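You operate a simulated robot arm through the tools that you are given. There is no shell and no other tool. Be economical: measure what you need, move in short steps, check, and stop when the job is done.

You run a simulated robot arm. Do the job below in one go: nothing can be reset, and whatever is moved stays where it is left.

## Task
Test the orange sensor in the check block: cooling sleeve if it reads 70, else scrap.
Fine: check switch on for the test, off after; the tip gets hot, hold it by the grip.

The check looks at the end state, three seconds after you hand in, the way a careful person would. Anything else that was tipped, shoved, dropped, spilled or broken makes it a failure.

## Robot
A 7-joint arm with a two-finger parallel gripper, fixed in place. Base frame: the origin is at the foot of the arm, x ahead of it, y to its left, z up. Lengths are in mm, angles in rad, forces in N, time in s.
Its first joint turns from -1.152 to 1.152 rad. Payload 1.57 kg.
Tool frame: the origin (TCP) lies between the finger pads and is the grasp point; the fingertips stand 30 mm ahead of it; z points along the fingers, y is the line along which they close. The gripper opens to 110 mm. The fingers are 24 mm wide and 12 mm thick; the gripper's body (48 by 112 mm) begins 78 mm behind the TCP.
Orientation is that of the tool frame in the base frame, as a unit quaternion [w, x, y, z]. With the fingers straight down and closing along the base's y, the tool's x points along the base's -x, its y along +y and its z along -z.

## Interface
- The arm moves only by the tool nudge_tool. Its argument "steps" is a list of rows, each a list of 7 numbers: the turn, a rotation vector about the base's x, y, z in rad, then the shift along the base's x, y, z in mm, then the closure in counts, from 0 (fully open) to 255 (shut). In form: [[ax, ay, az, tx, ty, tz, jaw], ...]. A call has 1 to 12 rows; each row shifts and turns the commanded pose from where the row before left it. Rows are played at 5 a second. More than 50 mm and 0.15 rad between two rows, or a gripper value outside its range, and nothing of the call is played. A pose out of reach is approached as far as the arm can. The call stops where the force on the tool passes 90 N (or 10 N more than at its start, if that is more) or the arm is blocked; 0.2 s more then pass. Each finger travels about 108 mm/s and halts on what it meets, pressing with about 39 N; the grip force reading is that of the motor and also rises with nothing between the fingers. The clock runs only during rows and for 0.2 s after the last one: add rows that do not move to give the fingers time. The reply holds the time, the measured pose of the TCP, the force on the tool along the base axes, the opening and the grip force, in the units named above and with some noise, and new pictures: "views" is both (left out), scene, wrist or none.
- Cameras (640 x 400 px; columns grow to the right, rows downward): "scene" is fixed at [157.8, -390.9, 1395.3]; the picture's right is [0.83, -0.56, 0.00], its down [-0.37, -0.54, -0.76] and it looks along [0.43, 0.63, -0.65] (base axes); focal length 302 px, centre (320, 200). "wrist" rides on the gripper at [70, 16, -141] in the tool frame; the picture's right is [-0.23, 0.97, 0.00], its down [-0.86, -0.20, -0.48] and it looks along [-0.47, -0.11, 0.88] (tool axes); focal length 222 px, centre (320, 200). There is no depth. A picture from a camera that has moved, and an enlarged one, comes with that camera's place and axes in the base frame and with its lens.
- enlarge(camera, box): a new picture of the part [left, top, right, bottom] of that camera's present view, enlarged. The clock stands still meanwhile.
- hand_in(): hands the job in; it is judged then, once.

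Work in short steps. Places have to be worked out from the pictures, the camera data and where the tool is seen: move nearer, look again, correct. Check each grasp and each placing, and mend what went wrong. You have 120 turns and 200 pictures in all, those below and enlarged ones among them. Open the gripper and draw the arm clear of the work before you hand the job in, unless the task says otherwise; then end with one line.

The tools are called after ">>>" as name(argument=value, ...) on one line, values as JSON. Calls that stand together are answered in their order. nudge_tool: Moves the arm, as the interface text tells. Its arguments: {"type":"object","properties":{"steps":{"type":"array","items":{"type":"array","items":{"type":"number"}}},"views":{"type":"string","enum":["both","scene","wrist","none"]}},"required":["steps"]} The other tools are called the same way: enlarge (camera, box) takes an enlarged picture of a part of a camera's view; hand_in () hands the job in.

At the start:

```text
time: 0.0
ee_pos: [441.4, 134.0, 1162.9]
ee_rot: [0.001, -0.001, 1.0, 0.0]
force: [-0.1, -0.2, -0.4]
opening: 110.1
grip_force: 0.0
```

scene: 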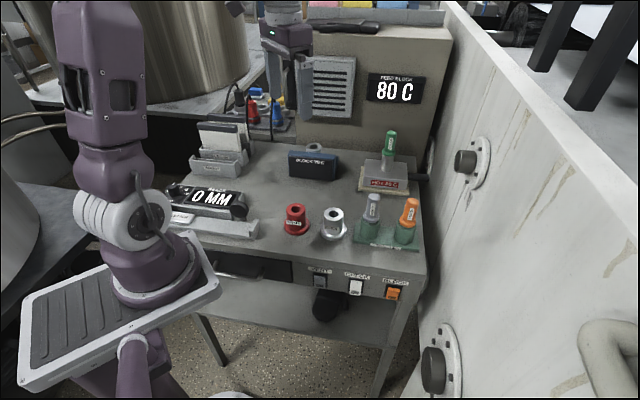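
wrist: 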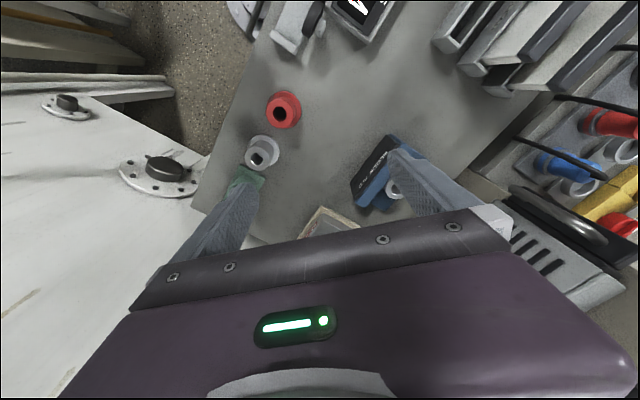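

The scene shows a bench with a sensor stand, a check block, sleeves and front switches. I'll enlarge to read labels.

>>> enlarge(camera="scene", box=[270, 120, 450, 232])

>>> enlarge(camera="scene", box=[260, 190, 450, 310])

>>> enlarge(camera="scene", box=[150, 70, 350, 250])

>>> enlarge(camera="scene", box=[250, 0, 450, 130])

```text
3.56 times, centred on (360, 176) of scene
camera zoom: at [157.8, -390.9, 1395.3], right [0.83, -0.56, 0.0], down [-0.37, -0.54, -0.76], along [0.43, 0.63, -0.65], focal length 1076 px, centre (178, 285)
```

zoom: 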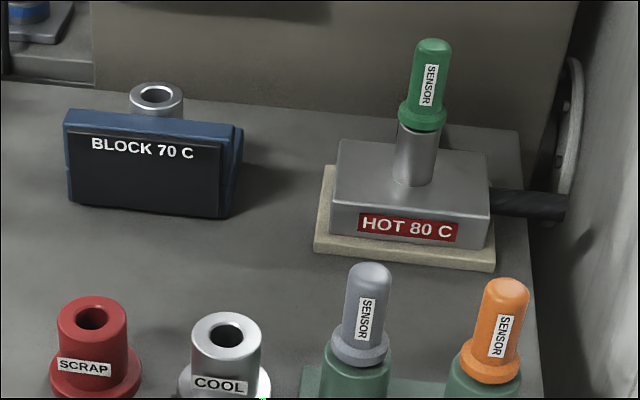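

```text
3.33 times, centred on (355, 250) of scene
camera zoom: at [157.8, -390.9, 1395.3], right [0.83, -0.56, 0.0], down [-0.37, -0.54, -0.76], along [0.43, 0.63, -0.65], focal length 1008 px, centre (203, 33)
```

zoom: 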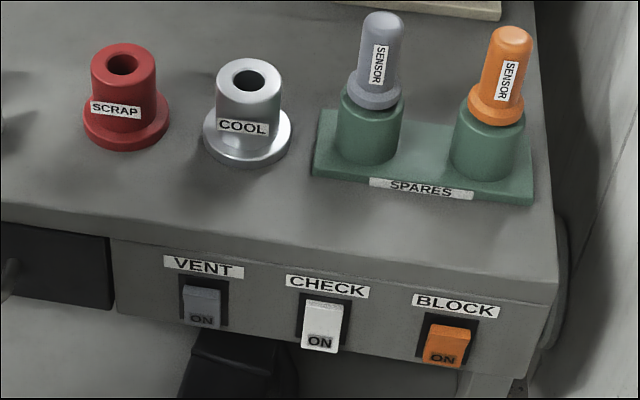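

```text
2.22 times, centred on (250, 160) of scene
camera zoom: at [157.8, -390.9, 1395.3], right [0.83, -0.56, 0.0], down [-0.37, -0.54, -0.76], along [0.43, 0.63, -0.65], focal length 672 px, centre (476, 289)
```

zoom: 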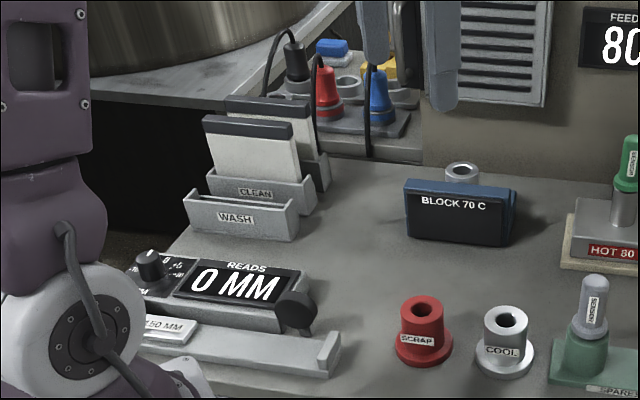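

```text
3.08 times, centred on (350, 65) of scene
camera zoom: at [157.8, -390.9, 1395.3], right [0.83, -0.56, 0.0], down [-0.37, -0.54, -0.76], along [0.43, 0.63, -0.65], focal length 931 px, centre (228, 615)
```

zoom: 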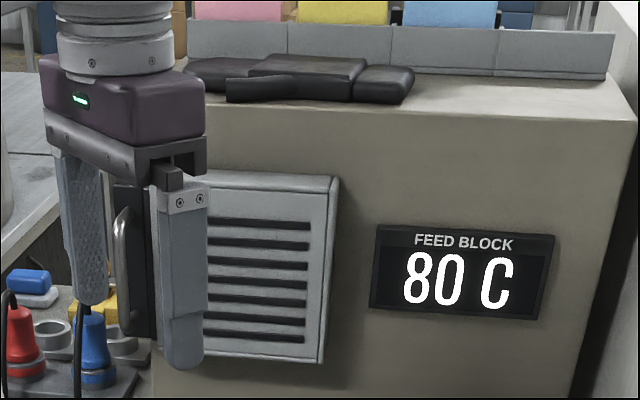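

The bench sits diagonally to the base. Triangulating between the cameras puts the sleeve tops near z≈910, much higher than the quoted surface height, so I'll go by what I see. I'm turning the tool -45° about z to line up with the bench and moving over it to look again.

>>> nudge_tool(steps=[[0, 0, -0.131, 5, -25, 0, 0], [0, 0, -0.131, 5, -25, 0, 0], [0, 0, -0.131, 5, -25, 0, 0], [0, 0, -0.131, 5, -25, 0, 0], [0, 0, -0.131, 5, -25, 0, 0], [0, 0, -0.131, 5, -25, 0, 0], [0, 0, 0, 0, 0, 0, 0]])

```text
time: 1.6
ee_pos: [472.1, -16.0, 1162.7]
ee_rot: [0.0, 0.384, 0.923, 0.0]
force: [0.4, -0.7, -0.4]
opening: 109.9
grip_force: 0.0
camera wrist: at [433.5, 45.6, 1303.4], right [0.85, 0.53, 0.0], down [0.46, -0.75, 0.48], along [0.25, -0.41, -0.88], focal length 222 px, centre (320, 200)
```

scene: 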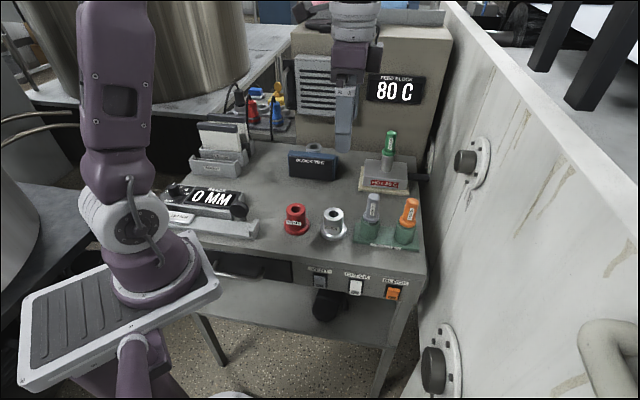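
wrist: 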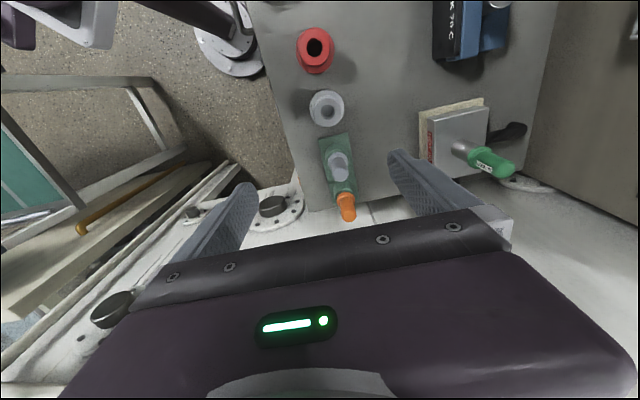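

Triangulation puts the orange sensor top near (588,-102,960) and the table at about z≈845. I'll zoom in on the switches and the check block.

>>> enlarge(camera="scene", box=[300, 255, 420, 330])

>>> enlarge(camera="scene", box=[275, 125, 355, 175])

>>> enlarge(camera="wrist", box=[290, 80, 410, 230])

```text
5.33 times, centred on (360, 292) of scene
camera zoom: at [157.8, -390.9, 1395.3], right [0.83, -0.56, 0.0], down [-0.37, -0.54, -0.76], along [0.43, 0.63, -0.65], focal length 1614 px, centre (107, -293)
```

zoom: 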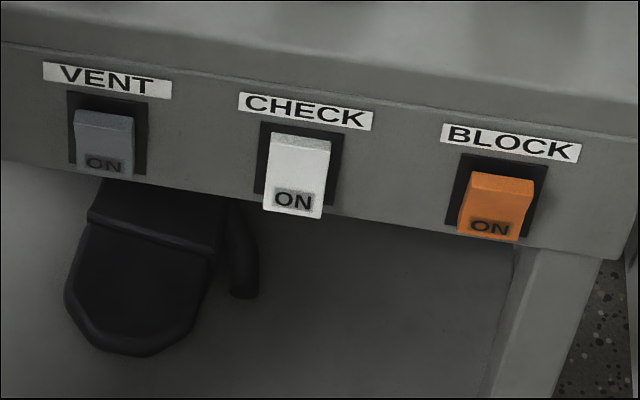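

```text
8.00 times, centred on (315, 150) of scene
camera zoom: at [157.8, -390.9, 1395.3], right [0.83, -0.56, 0.0], down [-0.37, -0.54, -0.76], along [0.43, 0.63, -0.65], focal length 2420 px, centre (360, 600)
```

zoom: 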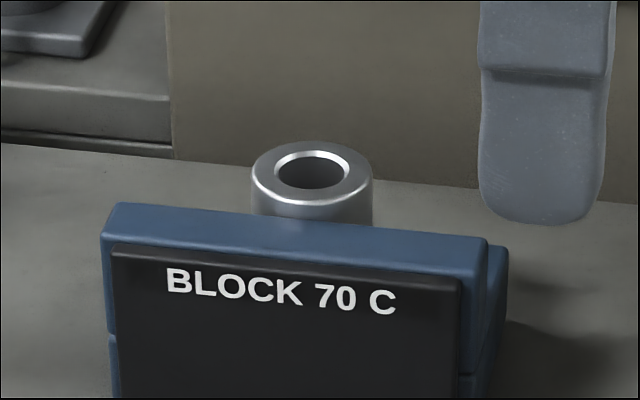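

```text
2.67 times, centred on (350, 155) of wrist
camera zoom: at [433.5, 45.6, 1303.4], right [0.85, 0.53, 0.0], down [0.46, -0.75, 0.48], along [0.25, -0.41, -0.88], focal length 592 px, centre (240, 320)
```

zoom: 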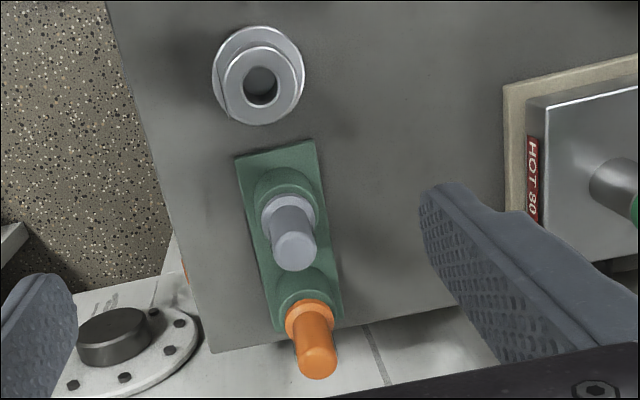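

All three rockers show "ON" on the lower half. I'll settle the current states when I use CHECK. Next I'm moving closer above the orange sensor, staying well over its top.

>>> nudge_tool(steps=[[0, 0, 0, 28, -21, 0, 0], [0, 0, 0, 28, -21, 0, 0], [0, 0, 0, 28, -21, 0, 0], [0, 0, 0, 28, -21, 0, 0], [0, 0, 0, 0, 0, -30, 0], [0, 0, 0, 0, 0, -30, 0], [0, 0, 0, 0, 0, 0, 0]])

```text
time: 3.2
ee_pos: [583.7, -100.5, 1103.8]
ee_rot: [0.0, 0.382, 0.924, 0.0]
force: [-0.3, -0.6, 0.8]
opening: 109.8
grip_force: 0.2
camera wrist: at [545.7, -39.0, 1244.2], right [0.85, 0.53, 0.0], down [0.46, -0.75, 0.48], along [0.25, -0.41, -0.88], focal length 222 px, centre (320, 200)
```

scene: 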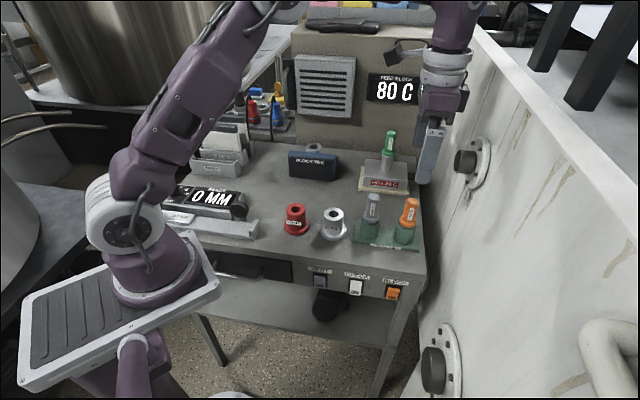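
wrist: 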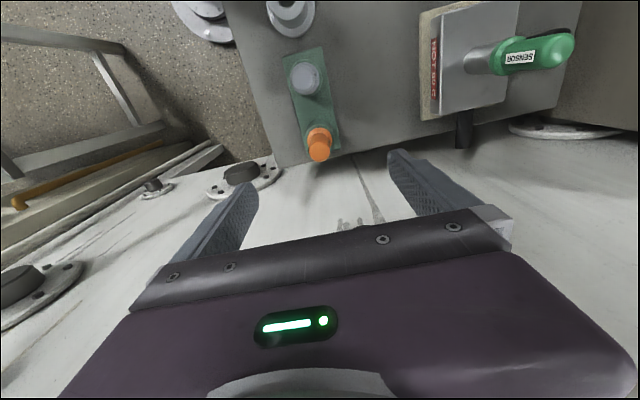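

With the three rays together, the sensor top comes out at about (584,-101,986) and the flange near z≈928. The TCP is already right above it. I'm going down to z≈1020 to check alignment.

>>> nudge_tool(steps=[[0, 0, 0, 0, 0, -30, 0], [0, 0, 0, 0, 0, -30, 0], [0, 0, 0, 0, 0, -24, 0], [0, 0, 0, 0, 0, 0, 0]])

>>> enlarge(camera="scene", box=[360, 140, 460, 250])

```text
time: 4.2
ee_pos: [582.8, -100.1, 1019.2]
ee_rot: [0.0, 0.383, 0.924, 0.0]
force: [0.0, 0.2, 0.3]
opening: 109.9
grip_force: 0.0
camera wrist: at [545.2, -38.2, 1159.7], right [0.85, 0.53, 0.0], down [0.46, -0.75, 0.48], along [0.25, -0.41, -0.88], focal length 222 px, centre (320, 200)
```

scene: 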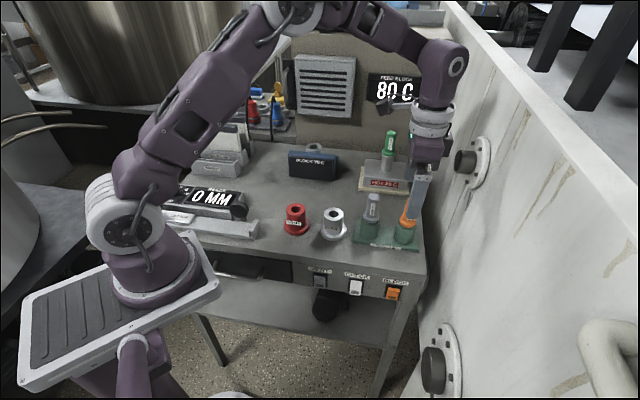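
wrist: 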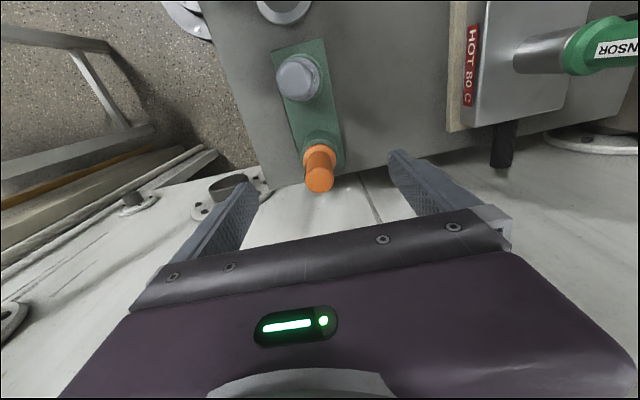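

```text
3.64 times, centred on (410, 195) of scene
camera zoom: at [157.8, -390.9, 1395.3], right [0.83, -0.56, 0.0], down [-0.37, -0.54, -0.76], along [0.43, 0.63, -0.65], focal length 1100 px, centre (-7, 218)
```

zoom: 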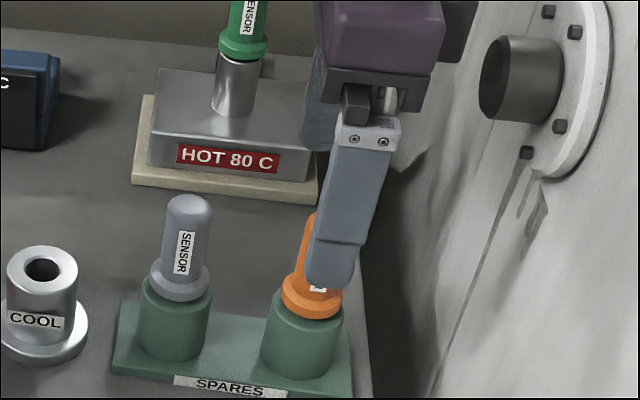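

The sensor top appears at (319,180), where the tool axis at z=986 should project, so it's centred. I'm going down to z≈966, fingertips just above the flange, and closing on the grip.

>>> nudge_tool(steps=[[0, 0, 0, 0, 0, -27, 0], [0, 0, 0, 0, 0, -26, 0], [0, 0, 0, 0, 0, 0, 0], [0, 0, 0, 0, 0, 0, 255], [0, 0, 0, 0, 0, 0, 255], [0, 0, 0, 0, 0, 0, 255], [0, 0, 0, 0, 0, 0, 255]])

>>> enlarge(camera="scene", box=[360, 140, 460, 250])

```text
time: 5.8
ee_pos: [582.7, -98.7, 967.1]
ee_rot: [0.0, 0.384, 0.923, 0.0]
force: [0.0, -0.2, 0.7]
opening: 24.6
grip_force: 35.7
camera wrist: at [545.2, -37.9, 1107.3], right [0.85, 0.53, 0.0], down [0.46, -0.75, 0.48], along [0.25, -0.41, -0.88], focal length 222 px, centre (320, 200)
```

scene: 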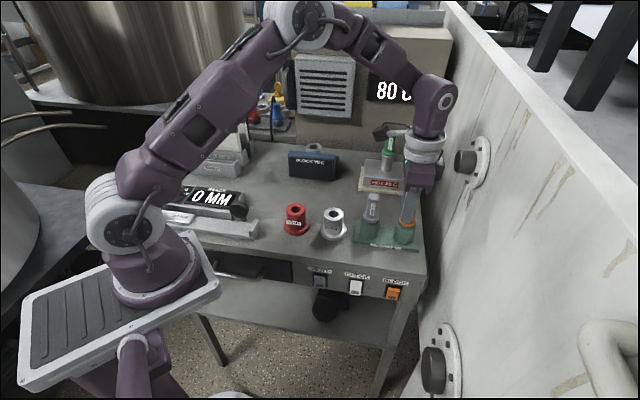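
wrist: 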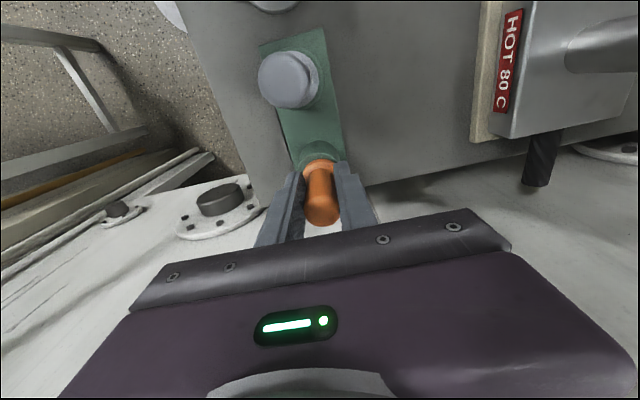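

```text
3.64 times, centred on (410, 195) of scene
camera zoom: at [157.8, -390.9, 1395.3], right [0.83, -0.56, 0.0], down [-0.37, -0.54, -0.76], along [0.43, 0.63, -0.65], focal length 1100 px, centre (-7, 218)
```

zoom: 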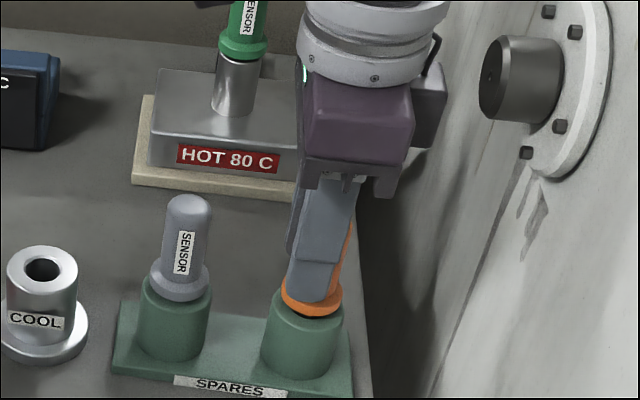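

The grip is closed on a 24.6 mm diameter. I'm lifting straight up slowly.

>>> nudge_tool(steps=[[0, 0, 0, 0, 0, -1, 255], [0, 0, 0, 0, 0, 21, 255], [0, 0, 0, 0, 0, 25, 255], [0, 0, 0, 0, 0, 25, 255], [0, 0, 0, 0, 0, 30, 255], [0, 0, 0, 0, 0, 30, 255], [0, 0, 0, 0, 0, 0, 255]])

>>> enlarge(camera="scene", box=[360, 80, 480, 250])

```text
time: 7.4
ee_pos: [583.1, -99.5, 1096.8]
ee_rot: [0.0, 0.384, 0.923, 0.0]
force: [-0.5, 0.2, -0.3]
opening: 24.5
grip_force: 36.0
camera wrist: at [544.9, -38.0, 1237.7], right [0.85, 0.53, 0.0], down [0.46, -0.75, 0.48], along [0.25, -0.41, -0.88], focal length 222 px, centre (320, 200)
```

scene: 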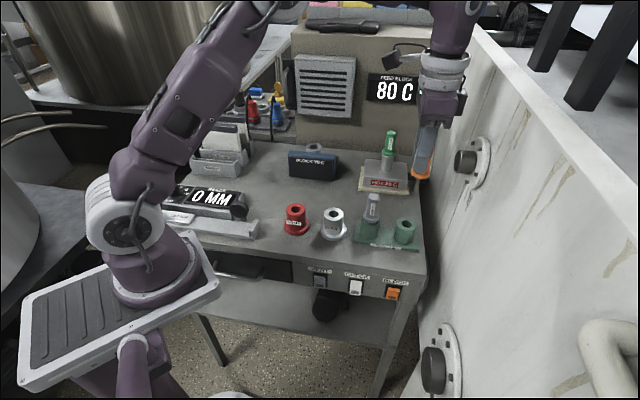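
wrist: 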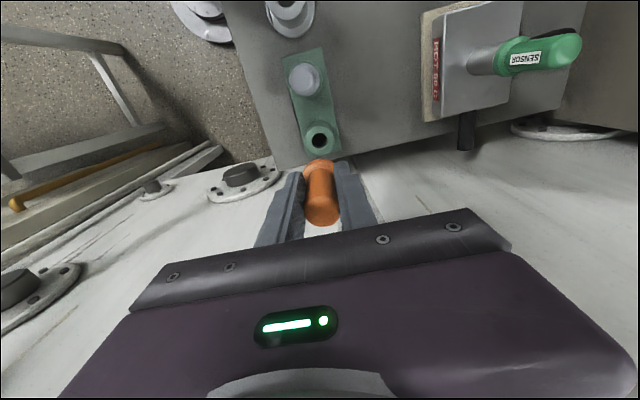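

```text
2.35 times, centred on (420, 165) of scene
camera zoom: at [157.8, -390.9, 1395.3], right [0.83, -0.56, 0.0], down [-0.37, -0.54, -0.76], along [0.43, 0.63, -0.65], focal length 712 px, centre (85, 282)
```

zoom: 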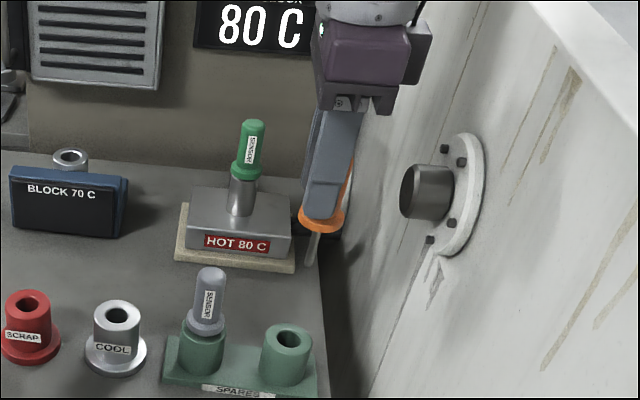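

The sensor is held with its thin tip free, about 86 mm below the TCP. The rack hole confirms both cameras are accurate to a few mm. I'm raising it and moving toward the check block to locate its well.

>>> nudge_tool(steps=[[0, 0, 0, 0, 0, 40, 255], [0, 0, 0, -12, 35, 10, 255], [0, 0, 0, -12, 40, 0, 255], [0, 0, 0, -12, 40, 0, 255], [0, 0, 0, -12, 40, 0, 255], [0, 0, 0, -5, 40, 0, 255], [0, 0, 0, 0, 0, 0, 255]])

```text
time: 9.0
ee_pos: [529.5, 96.7, 1146.5]
ee_rot: [0.0, 0.382, 0.924, 0.0]
force: [0.1, -0.2, -0.5]
opening: 24.7
grip_force: 36.1
camera wrist: at [492.1, 157.8, 1286.9], right [0.85, 0.53, 0.0], down [0.46, -0.75, 0.48], along [0.25, -0.41, -0.88], focal length 222 px, centre (320, 200)
```

scene: 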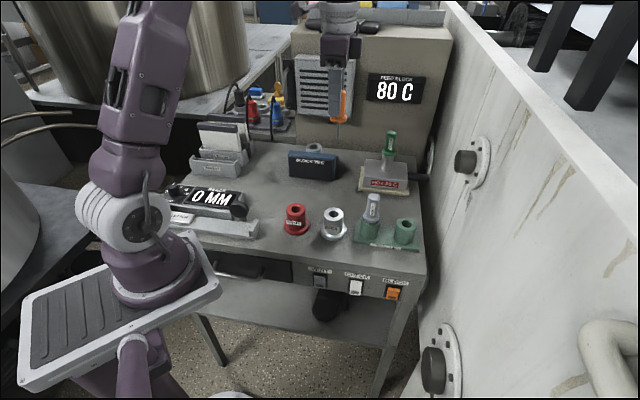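
wrist: 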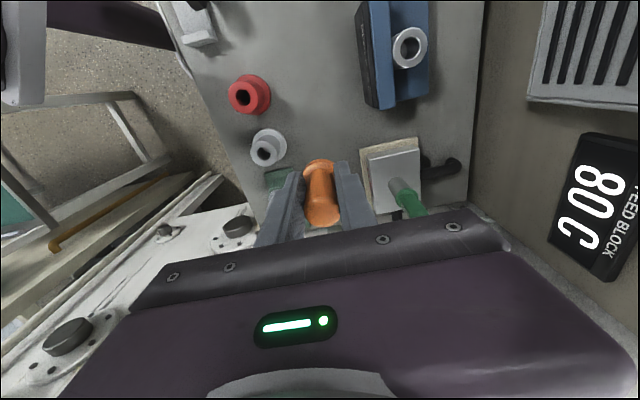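

The check-block well ring triangulates to about (571,246,950). I'm moving above it and stopping with the tip well clear of the ring.

>>> nudge_tool(steps=[[0, 0, 0, 10, 37, 0, 255], [0, 0, 0, 10, 37, 0, 255], [0, 0, 0, 10, 37, 0, 255], [0, 0, 0, 11, 37, 0, 255], [0, 0, 0, 0, 0, -25, 255], [0, 0, 0, 0, 0, -25, 255], [0, 0, 0, 0, 0, 0, 255]])

>>> enlarge(camera="scene", box=[275, 85, 375, 185])

>>> enlarge(camera="wrist", box=[240, 50, 400, 250])

```text
time: 10.6
ee_pos: [572.2, 243.5, 1094.5]
ee_rot: [0.0, 0.383, 0.924, 0.0]
force: [-0.7, 0.2, -0.4]
opening: 24.6
grip_force: 36.2
camera wrist: at [533.6, 305.2, 1236.1], right [0.85, 0.53, 0.0], down [0.46, -0.75, 0.48], along [0.25, -0.41, -0.88], focal length 222 px, centre (320, 200)
```

scene: 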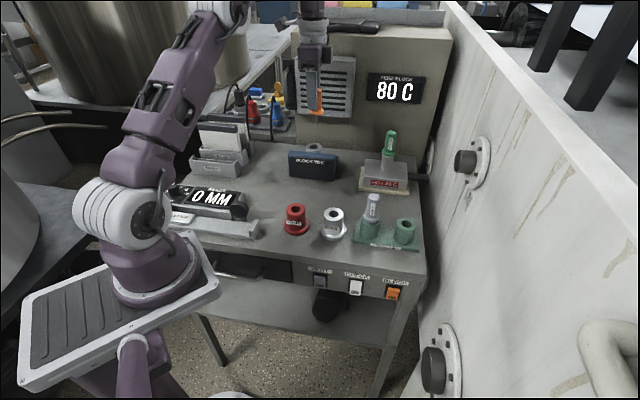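
wrist: 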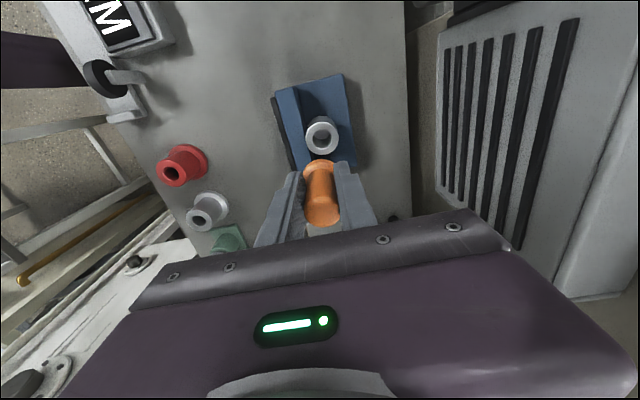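

```text
4.00 times, centred on (325, 135) of scene
camera zoom: at [157.8, -390.9, 1395.3], right [0.83, -0.56, 0.0], down [-0.37, -0.54, -0.76], along [0.43, 0.63, -0.65], focal length 1210 px, centre (300, 460)
```

zoom: 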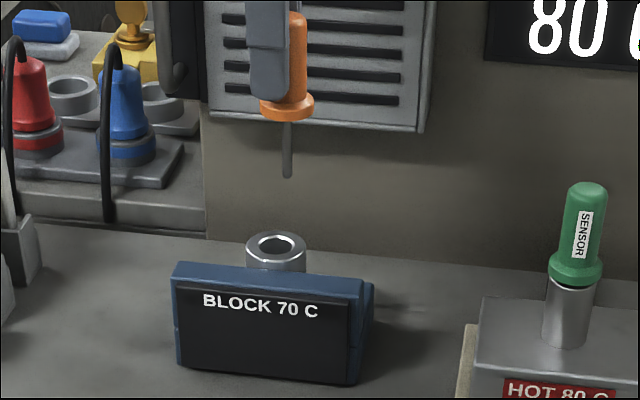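

```text
2.00 times, centred on (320, 150) of wrist
camera zoom: at [533.6, 305.2, 1236.1], right [0.85, 0.53, 0.0], down [0.46, -0.75, 0.48], along [0.25, -0.41, -0.88], focal length 444 px, centre (320, 300)
```

zoom: 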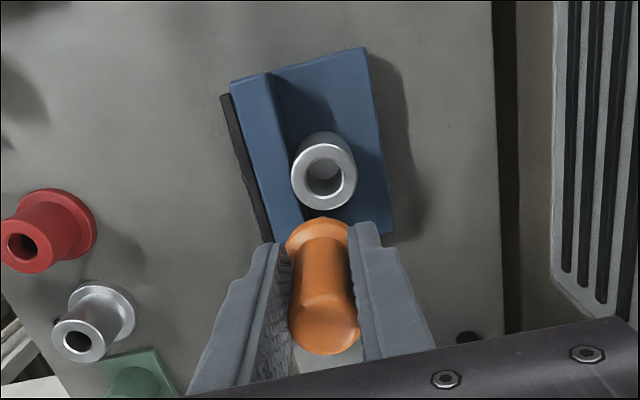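

The ring is at about (569.5,250,949) after correcting with the rack reference. I'm shifting (-3,+6.5) and going down so the tip stops about 25 mm above the ring, then rechecking.

>>> nudge_tool(steps=[[0, 0, 0, -3, 6.5, 0, 255], [0, 0, 0, 0, 0, -20, 255], [0, 0, 0, 0, 0, -14, 255], [0, 0, 0, 0, 0, 0, 255]], views="none")

>>> enlarge(camera="scene", box=[290, 100, 340, 150])

>>> enlarge(camera="wrist", box=[270, 100, 370, 200])

```text
time: 11.6
ee_pos: [569.0, 249.8, 1062.4]
ee_rot: [0.0, 0.383, 0.924, 0.0]
force: [0.3, -0.4, -0.2]
opening: 24.4
grip_force: 36.2
```

```text
8.00 times, centred on (315, 125) of scene
camera zoom: at [157.8, -390.9, 1395.3], right [0.83, -0.56, 0.0], down [-0.37, -0.54, -0.76], along [0.43, 0.63, -0.65], focal length 2420 px, centre (360, 800)
```

zoom: 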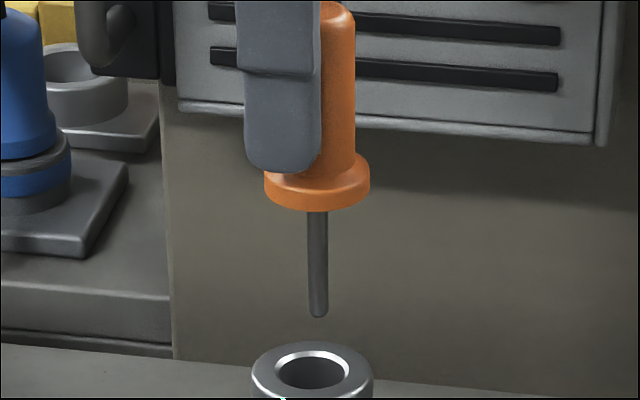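

```text
4.00 times, centred on (320, 150) of wrist
camera zoom: at [530.6, 311.3, 1203.0], right [0.85, 0.53, 0.0], down [0.46, -0.75, 0.48], along [0.25, -0.41, -0.88], focal length 888 px, centre (320, 400)
```

zoom: 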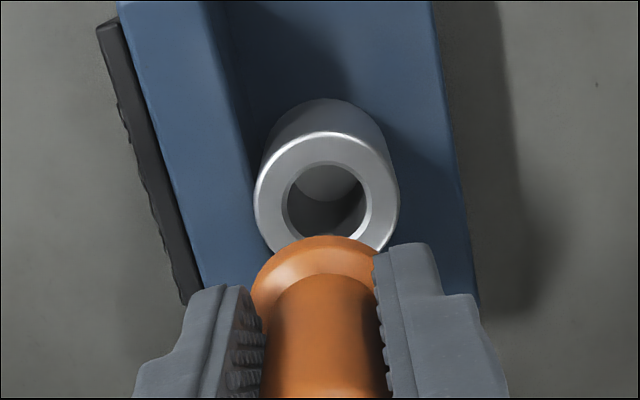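

The tip is about 2–3 mm off the hole centre, and the hole is wide (around 15–20 mm). I'm making a small correction and lowering to just above seating.

>>> nudge_tool(steps=[[0, 0, 0, 0.5, 2.5, 0, 255], [0, 0, 0, 0, 0, -15, 255], [0, 0, 0, 0, 0, -15, 255], [0, 0, 0, 0, 0, -15, 255], [0, 0, 0, 0, 0, -13, 255], [0, 0, 0, 0, 0, 0, 255]], views="none")

>>> enlarge(camera="scene", box=[290, 110, 340, 160])

>>> enlarge(camera="wrist", box=[270, 100, 370, 200])

```text
time: 13.0
ee_pos: [569.2, 251.8, 1004.5]
ee_rot: [-0.001, 0.382, 0.924, -0.001]
force: [0.3, 0.5, -1.0]
opening: 24.9
grip_force: 35.6
```

```text
8.00 times, centred on (315, 135) of scene
camera zoom: at [157.8, -390.9, 1395.3], right [0.83, -0.56, 0.0], down [-0.37, -0.54, -0.76], along [0.43, 0.63, -0.65], focal length 2420 px, centre (360, 720)
```

zoom: 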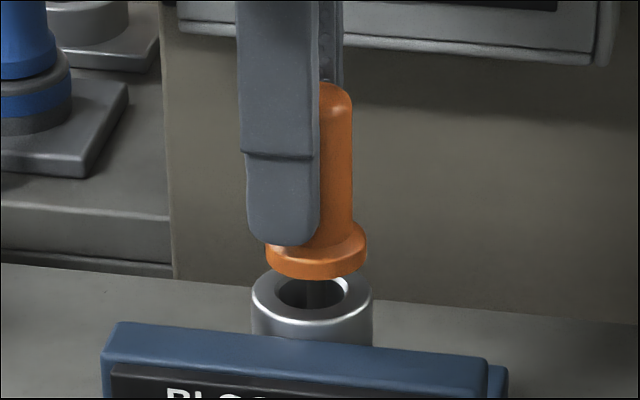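

```text
4.00 times, centred on (320, 150) of wrist
camera zoom: at [531.2, 313.9, 1144.9], right [0.85, 0.53, 0.0], down [0.46, -0.75, 0.48], along [0.25, -0.41, -0.88], focal length 888 px, centre (320, 400)
```

zoom: 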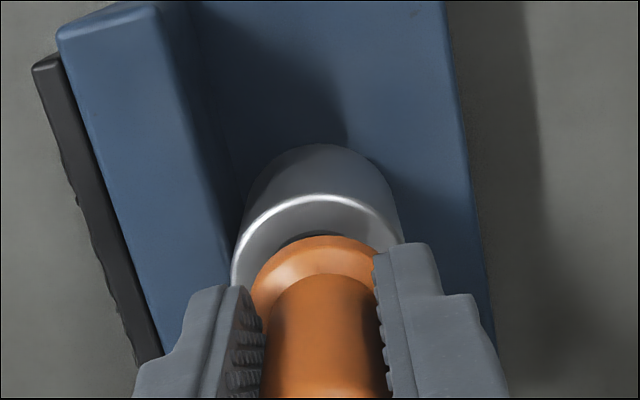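

The tip is inside the hole with about 12 mm left before the flange. I'm lowering slowly until it seats.

>>> nudge_tool(steps=[[0, 0, 0, 0, 0, -5, 255], [0, 0, 0, 0, 0, -4, 255], [0, 0, 0, 0, 0, -2, 255], [0, 0, 0, 0, 0, 0, 255]], views="none")

>>> enlarge(camera="scene", box=[290, 110, 340, 160])

```text
time: 14.0
ee_pos: [569.5, 251.9, 992.4]
ee_rot: [0.0, 0.382, 0.924, 0.0]
force: [-0.7, 0.8, -1.0]
opening: 24.6
grip_force: 36.1
```

```text
8.00 times, centred on (315, 135) of scene
camera zoom: at [157.8, -390.9, 1395.3], right [0.83, -0.56, 0.0], down [-0.37, -0.54, -0.76], along [0.43, 0.63, -0.65], focal length 2420 px, centre (360, 720)
```

zoom: 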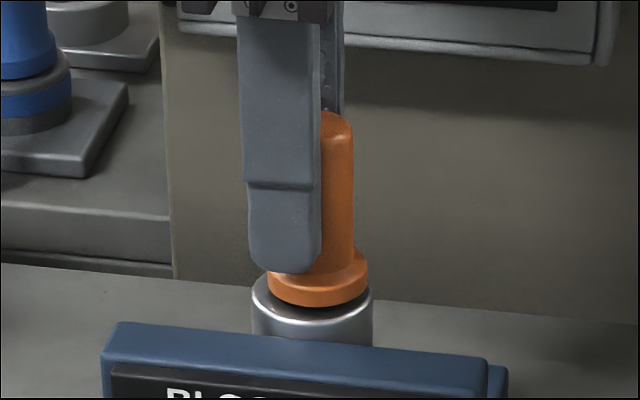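

Nearly seated. A few more 1 mm steps, watching the force.

>>> nudge_tool(steps=[[0, 0, 0, 0, 0, -1.5, 255], [0, 0, 0, 0, 0, -1, 255], [0, 0, 0, 0, 0, 0, 255]], views="none")

>>> enlarge(camera="scene", box=[290, 110, 340, 160])

```text
time: 14.8
ee_pos: [570.2, 252.3, 992.2]
ee_rot: [0.001, 0.383, 0.924, 0.001]
force: [-3.3, -0.2, 19.1]
opening: 24.7
grip_force: 36.4
```

```text
8.00 times, centred on (315, 135) of scene
camera zoom: at [157.4, -391.1, 1395.3], right [0.83, -0.56, 0.0], down [-0.37, -0.54, -0.76], along [0.43, 0.63, -0.65], focal length 2420 px, centre (360, 720)
```

zoom: 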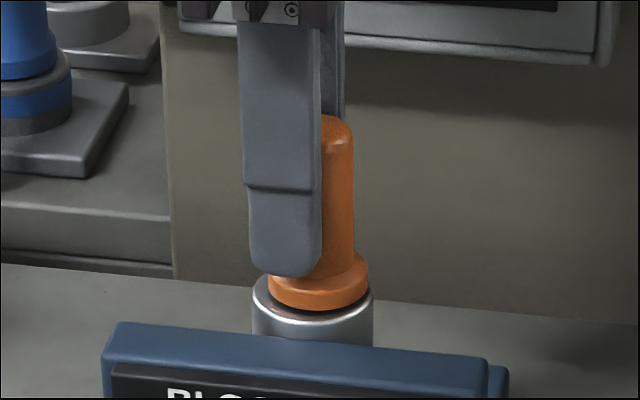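

The flange touched down (19 N). I'm unloading slightly, opening the fingers only a little to stay off the display, and lifting clear.

>>> nudge_tool(steps=[[0, 0, 0, 0, 0, 1.5, 255], [0, 0, 0, 0, 0, 0, 170], [0, 0, 0, 0, 0, 0, 150], [0, 0, 0, 0, 0, 0, 150], [0, 0, 0, 0, 0, 20, 150], [0, 0, 0, 0, 0, 30, 150], [0, 0, 0, 0, 0, 40, 150], [0, 0, 0, 0, 0, 40, 150], [0, 0, 0, 0, 0, 0, 150]])

>>> enlarge(camera="scene", box=[265, 100, 365, 190])

```text
time: 16.8
ee_pos: [570.3, 251.0, 1122.2]
ee_rot: [0.0, 0.383, 0.924, 0.001]
force: [-0.2, -0.1, 1.0]
opening: 45.3
grip_force: 0.1
camera wrist: at [531.3, 313.1, 1263.7], right [0.85, 0.53, 0.0], down [0.46, -0.75, 0.48], along [0.25, -0.41, -0.88], focal length 222 px, centre (320, 200)
```

scene: 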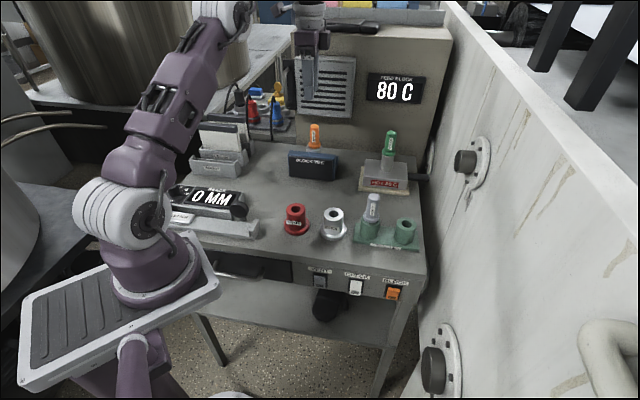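
wrist: 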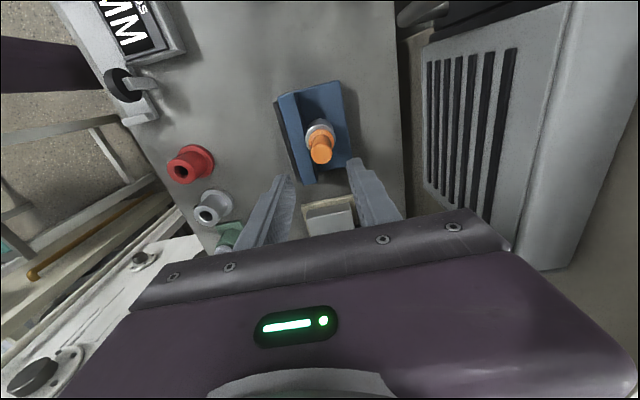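

```text
4.44 times, centred on (315, 145) of scene
camera zoom: at [157.8, -390.9, 1395.3], right [0.83, -0.56, 0.0], down [-0.37, -0.54, -0.76], along [0.43, 0.63, -0.65], focal length 1345 px, centre (342, 444)
```

zoom: 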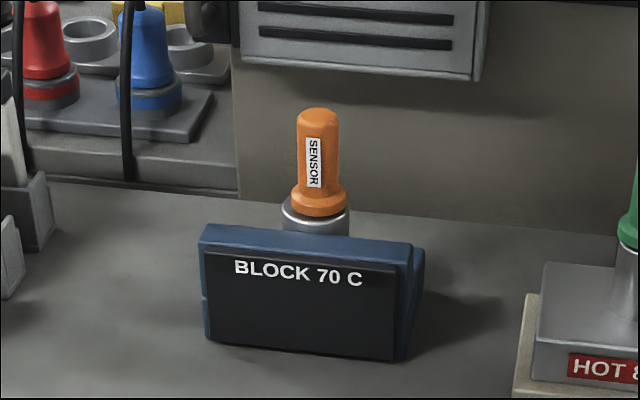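

The orange sensor is standing seated in the check block, and the display is still dark. The CHECK rocker works out at about (447,-111), spanning z≈775–823 on a front face at x+y≈345. I'll close the fingers, travel high to the front and tilt the tool so the tip points at the face.

>>> nudge_tool(steps=[[0, 0, 0, -17.5, -41.4, 10, 255], [0, 0, 0, -17.5, -41.4, 10, 255], [0, 0, 0, -17.5, -41.4, 0, 255], [0, 0, 0, -17.5, -41.4, 0, 255], [0, 0, 0, -17.5, -41.4, 0, 255], [0, 0, 0, -17.5, -41.4, 0, 255], [0.0884, -0.0884, 0, -17.5, -41.4, 0, 255], [0.0884, -0.0884, 0, -17.5, -41.4, 0, 255], [0.0884, -0.0884, 0, -17.5, -41.4, 0, 255], [0.0884, -0.0884, 0, -17.5, -41.4, 0, 255], [0, 0, 0, 0, 0, 0, 255]])

```text
time: 19.2
ee_pos: [394.1, -162.3, 1142.2]
ee_rot: [0.095, 0.371, 0.895, 0.229]
force: [-0.1, -0.4, 0.3]
opening: 0.0
grip_force: 21.1
camera wrist: at [305.5, -149.5, 1273.8], right [0.77, 0.44, 0.47], down [0.32, -0.89, 0.32], along [0.56, -0.1, -0.82], focal length 222 px, centre (320, 200)
```

scene: 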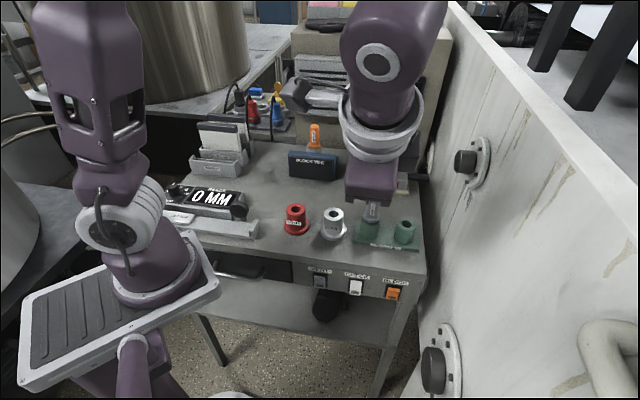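
wrist: 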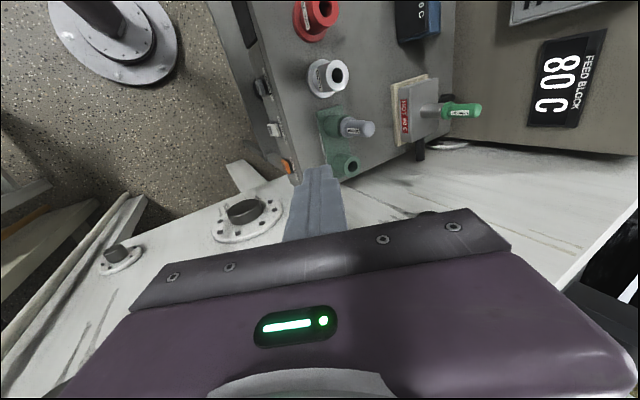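

The wrist view puts the white rocker at about (445,-108), which matches. I'm descending in front of the face, about 55 mm clear, to switch height.

>>> nudge_tool(steps=[[0, 0, 0, 0, 0, -47, 255], [0, 0, 0, 0, 0, -47, 255], [0, 0, 0, 0, 0, -47, 255], [0, 0, 0, 0, 0, -47, 255], [0, 0, 0, 0, 0, -47, 255], [0, 0, 0, 0, 0, -47, 255], [0, 0, 0, 0, 0, -47, 255], [0, 0, 0, 0, 0, 0, 255]])

>>> enlarge(camera="scene", box=[290, 240, 440, 340])

```text
time: 21.0
ee_pos: [395.1, -163.0, 812.1]
ee_rot: [0.095, 0.371, 0.895, 0.228]
force: [0.4, 0.1, 0.1]
opening: 0.1
grip_force: 21.2
camera wrist: at [307.1, -150.6, 943.6], right [0.77, 0.44, 0.47], down [0.32, -0.89, 0.32], along [0.56, -0.1, -0.82], focal length 222 px, centre (320, 200)
```

scene: 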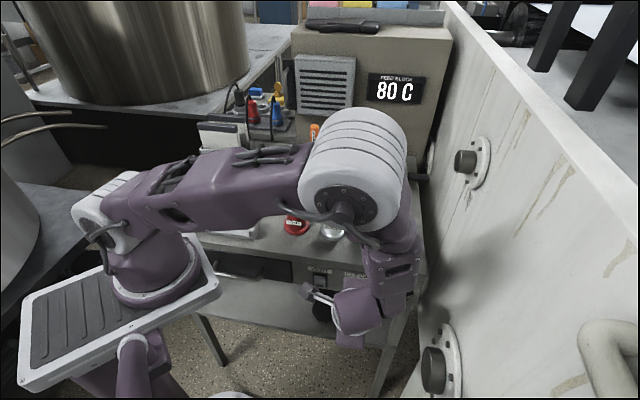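
wrist: 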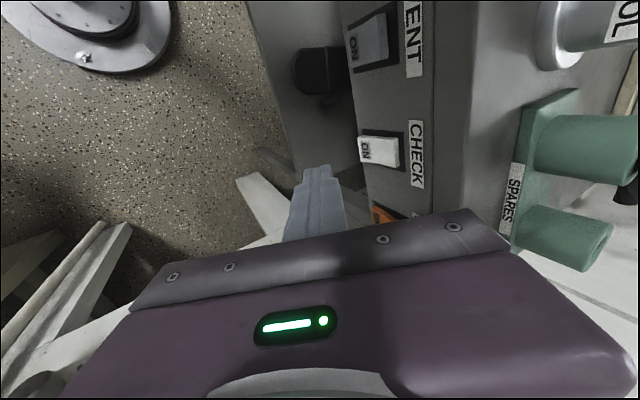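

```text
4.00 times, centred on (365, 290) of scene
camera zoom: at [157.8, -390.9, 1395.3], right [0.83, -0.56, 0.0], down [-0.37, -0.54, -0.76], along [0.43, 0.63, -0.65], focal length 1210 px, centre (140, -160)
```

zoom: 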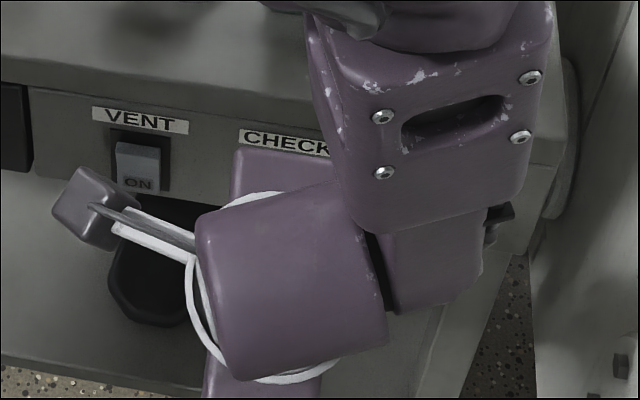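

The wrist view clearly shows the CHECK rocker, with its ON end at z≈778 and its top at z≈818. I'm aligning sideways by (-3,+3), dropping 8 mm, and advancing 38 mm toward the lower (ON) half.

>>> nudge_tool(steps=[[0, 0, 0, -3, 3, -8, 255], [0, 0, 0, 9, 9, 0, 255], [0, 0, 0, 9, 9, 0, 255], [0, 0, 0, 9, 9, 0, 255], [0, 0, 0, 0, 0, 0, 255]], views="none")

>>> enlarge(camera="wrist", box=[250, 80, 450, 230])

```text
time: 22.2
ee_pos: [419.6, -131.8, 805.7]
ee_rot: [0.094, 0.371, 0.895, 0.228]
force: [-0.2, 0.6, -0.3]
opening: 0.0
grip_force: 21.1
```

```text
2.67 times, centred on (350, 155) of wrist
camera zoom: at [331.3, -119.6, 936.7], right [0.77, 0.44, 0.47], down [0.32, -0.89, 0.32], along [0.56, -0.1, -0.82], focal length 592 px, centre (240, 320)
```

zoom: 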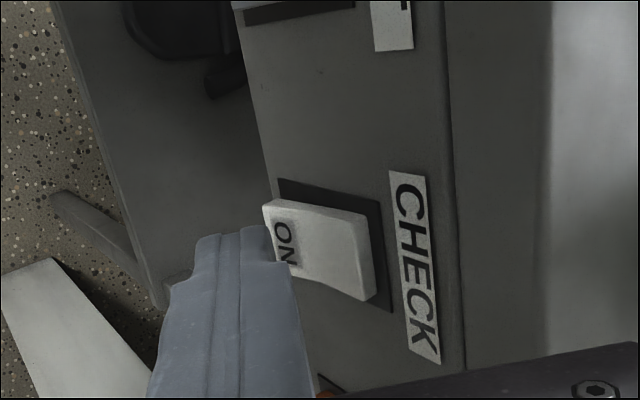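

By projection the finger is centred on the rocker and about 4 mm from the ON end. I'm pushing in 2 mm steps.

>>> nudge_tool(steps=[[0, 0, 0, 1.4, 1.4, 0, 255], [0, 0, 0, 1.4, 1.4, 0, 255], [0, 0, 0, 1.4, 1.4, 0, 255], [0, 0, 0, 1.4, 1.4, 0, 255], [0, 0, 0, 1.4, 1.4, 0, 255], [0, 0, 0, 0, 0, 0, 255]], views="none")

>>> enlarge(camera="wrist", box=[250, 80, 450, 230])

>>> enlarge(camera="scene", box=[265, 100, 365, 190])

```text
time: 23.6
ee_pos: [424.7, -124.4, 805.1]
ee_rot: [0.094, 0.371, 0.895, 0.228]
force: [0.2, 0.0, -0.4]
opening: 0.2
grip_force: 20.8
```

```text
2.67 times, centred on (350, 155) of wrist
camera zoom: at [338.1, -112.5, 937.1], right [0.77, 0.44, 0.47], down [0.32, -0.89, 0.32], along [0.56, -0.1, -0.82], focal length 592 px, centre (240, 320)
```

zoom: 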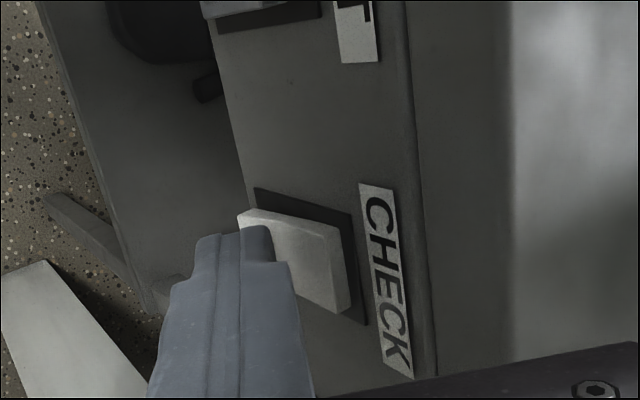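

```text
4.44 times, centred on (315, 145) of scene
camera zoom: at [157.8, -390.9, 1395.3], right [0.83, -0.56, 0.0], down [-0.37, -0.54, -0.76], along [0.43, 0.63, -0.65], focal length 1345 px, centre (342, 444)
```

zoom: 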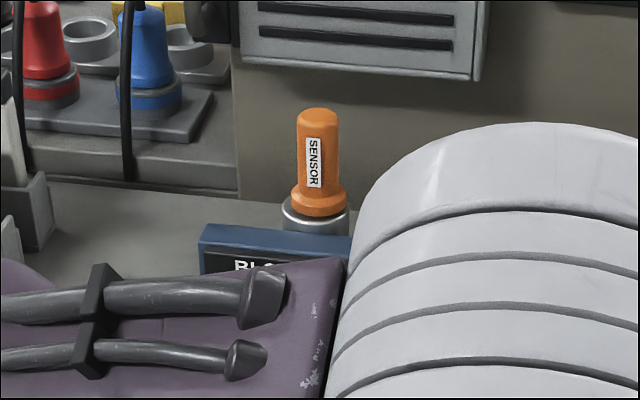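

No contact force yet. I'll keep going in 2 mm steps.

>>> nudge_tool(steps=[[0, 0, 0, 1.4, 1.4, 0, 255], [0, 0, 0, 1.4, 1.4, 0, 255], [0, 0, 0, 1.4, 1.4, 0, 255], [0, 0, 0, 0, 0, 0, 255]], views="none")

>>> enlarge(camera="wrist", box=[250, 80, 450, 230])

```text
time: 24.6
ee_pos: [428.5, -122.2, 805.4]
ee_rot: [0.095, 0.372, 0.895, 0.227]
force: [-17.3, -12.6, 11.6]
opening: 0.0
grip_force: 21.5
```

```text
2.67 times, centred on (350, 155) of wrist
camera zoom: at [341.1, -109.2, 936.7], right [0.77, 0.44, 0.46], down [0.32, -0.89, 0.33], along [0.56, -0.1, -0.82], focal length 592 px, centre (240, 320)
```

zoom: 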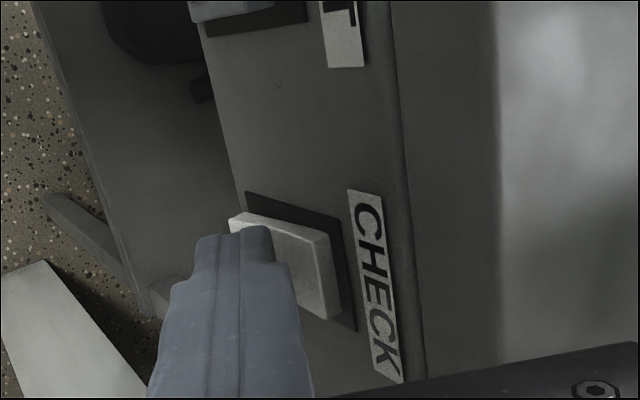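

In contact at about 21 N and the rocker's upper end is coming out. I'm pushing a few more mm.

>>> nudge_tool(steps=[[0, 0, 0, 1.2, 1.2, 0, 255], [0, 0, 0, 1.2, 1.2, 0, 255], [0, 0, 0, 1.2, 1.2, 0, 255], [0, 0, 0, 0, 0, 0, 255]], views="none")

>>> enlarge(camera="wrist", box=[250, 80, 450, 230])

```text
time: 25.6
ee_pos: [428.4, -121.8, 803.4]
ee_rot: [0.094, 0.374, 0.895, 0.224]
force: [-60.9, -40.2, 27.9]
opening: 0.0
grip_force: 21.3
```

```text
2.67 times, centred on (350, 155) of wrist
camera zoom: at [342.2, -107.9, 935.7], right [0.77, 0.44, 0.46], down [0.31, -0.89, 0.33], along [0.55, -0.11, -0.83], focal length 592 px, centre (240, 320)
```

zoom: 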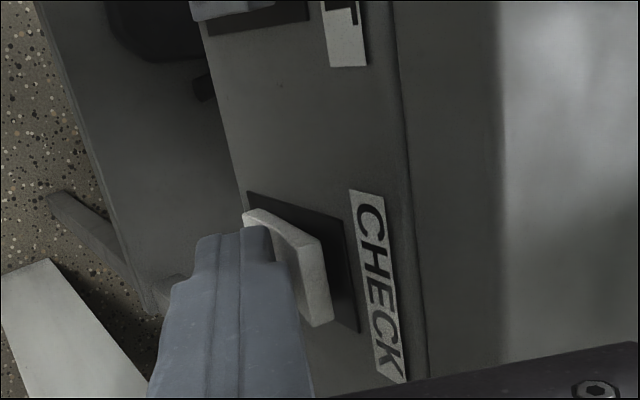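

The rocker has flipped: the lower end is in and the upper end is out. I'm backing straight off and looking at the display.

>>> nudge_tool(steps=[[0, 0, 0, -4, -4, 0, 255], [0, 0, 0, -15, -15, 0, 255], [0, 0, 0, -15, -15, 0, 255], [0, 0, 0, -10, -10, 0, 255], [0, 0, 0, 0, 0, 0, 255]])

>>> enlarge(camera="scene", box=[265, 100, 365, 190])

>>> enlarge(camera="wrist", box=[250, 30, 450, 230])

```text
time: 26.8
ee_pos: [390.1, -160.5, 804.6]
ee_rot: [0.095, 0.371, 0.895, 0.229]
force: [0.6, 0.3, -0.2]
opening: 0.0
grip_force: 21.5
camera wrist: at [301.7, -149.0, 937.0], right [0.77, 0.44, 0.47], down [0.32, -0.89, 0.32], along [0.56, -0.1, -0.82], focal length 222 px, centre (320, 200)
```

scene: 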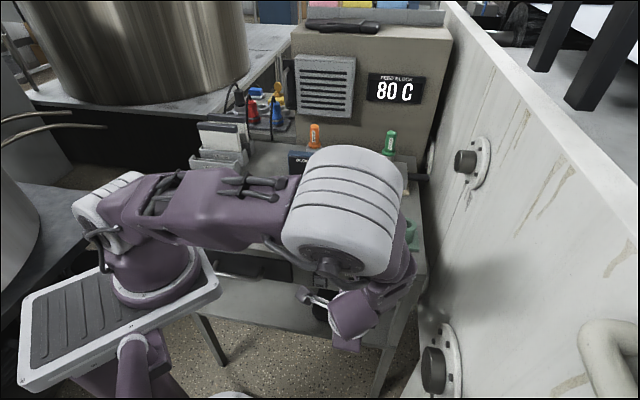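
wrist: 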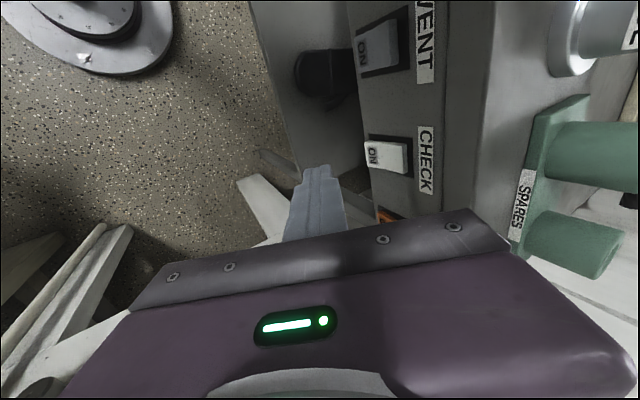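

```text
4.44 times, centred on (315, 145) of scene
camera zoom: at [157.8, -390.9, 1395.3], right [0.83, -0.56, 0.0], down [-0.37, -0.54, -0.76], along [0.43, 0.63, -0.65], focal length 1345 px, centre (342, 444)
```

zoom: 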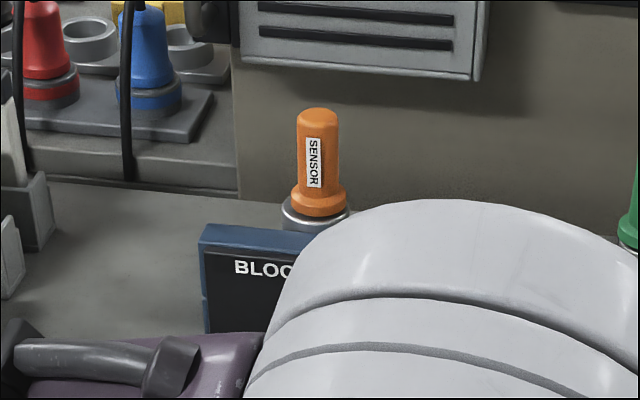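

```text
2.00 times, centred on (350, 130) of wrist
camera zoom: at [301.7, -149.0, 937.0], right [0.77, 0.44, 0.47], down [0.32, -0.89, 0.32], along [0.56, -0.1, -0.82], focal length 444 px, centre (260, 340)
```

zoom: 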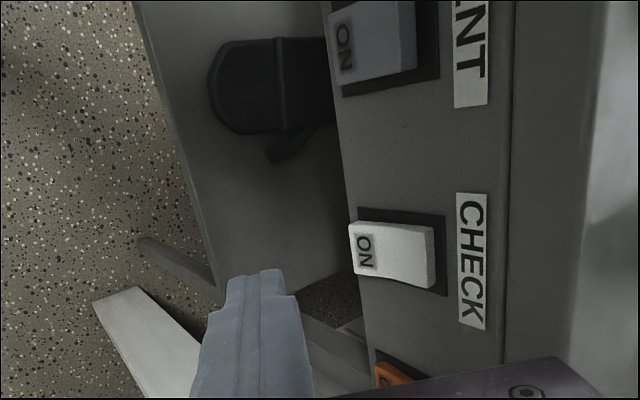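

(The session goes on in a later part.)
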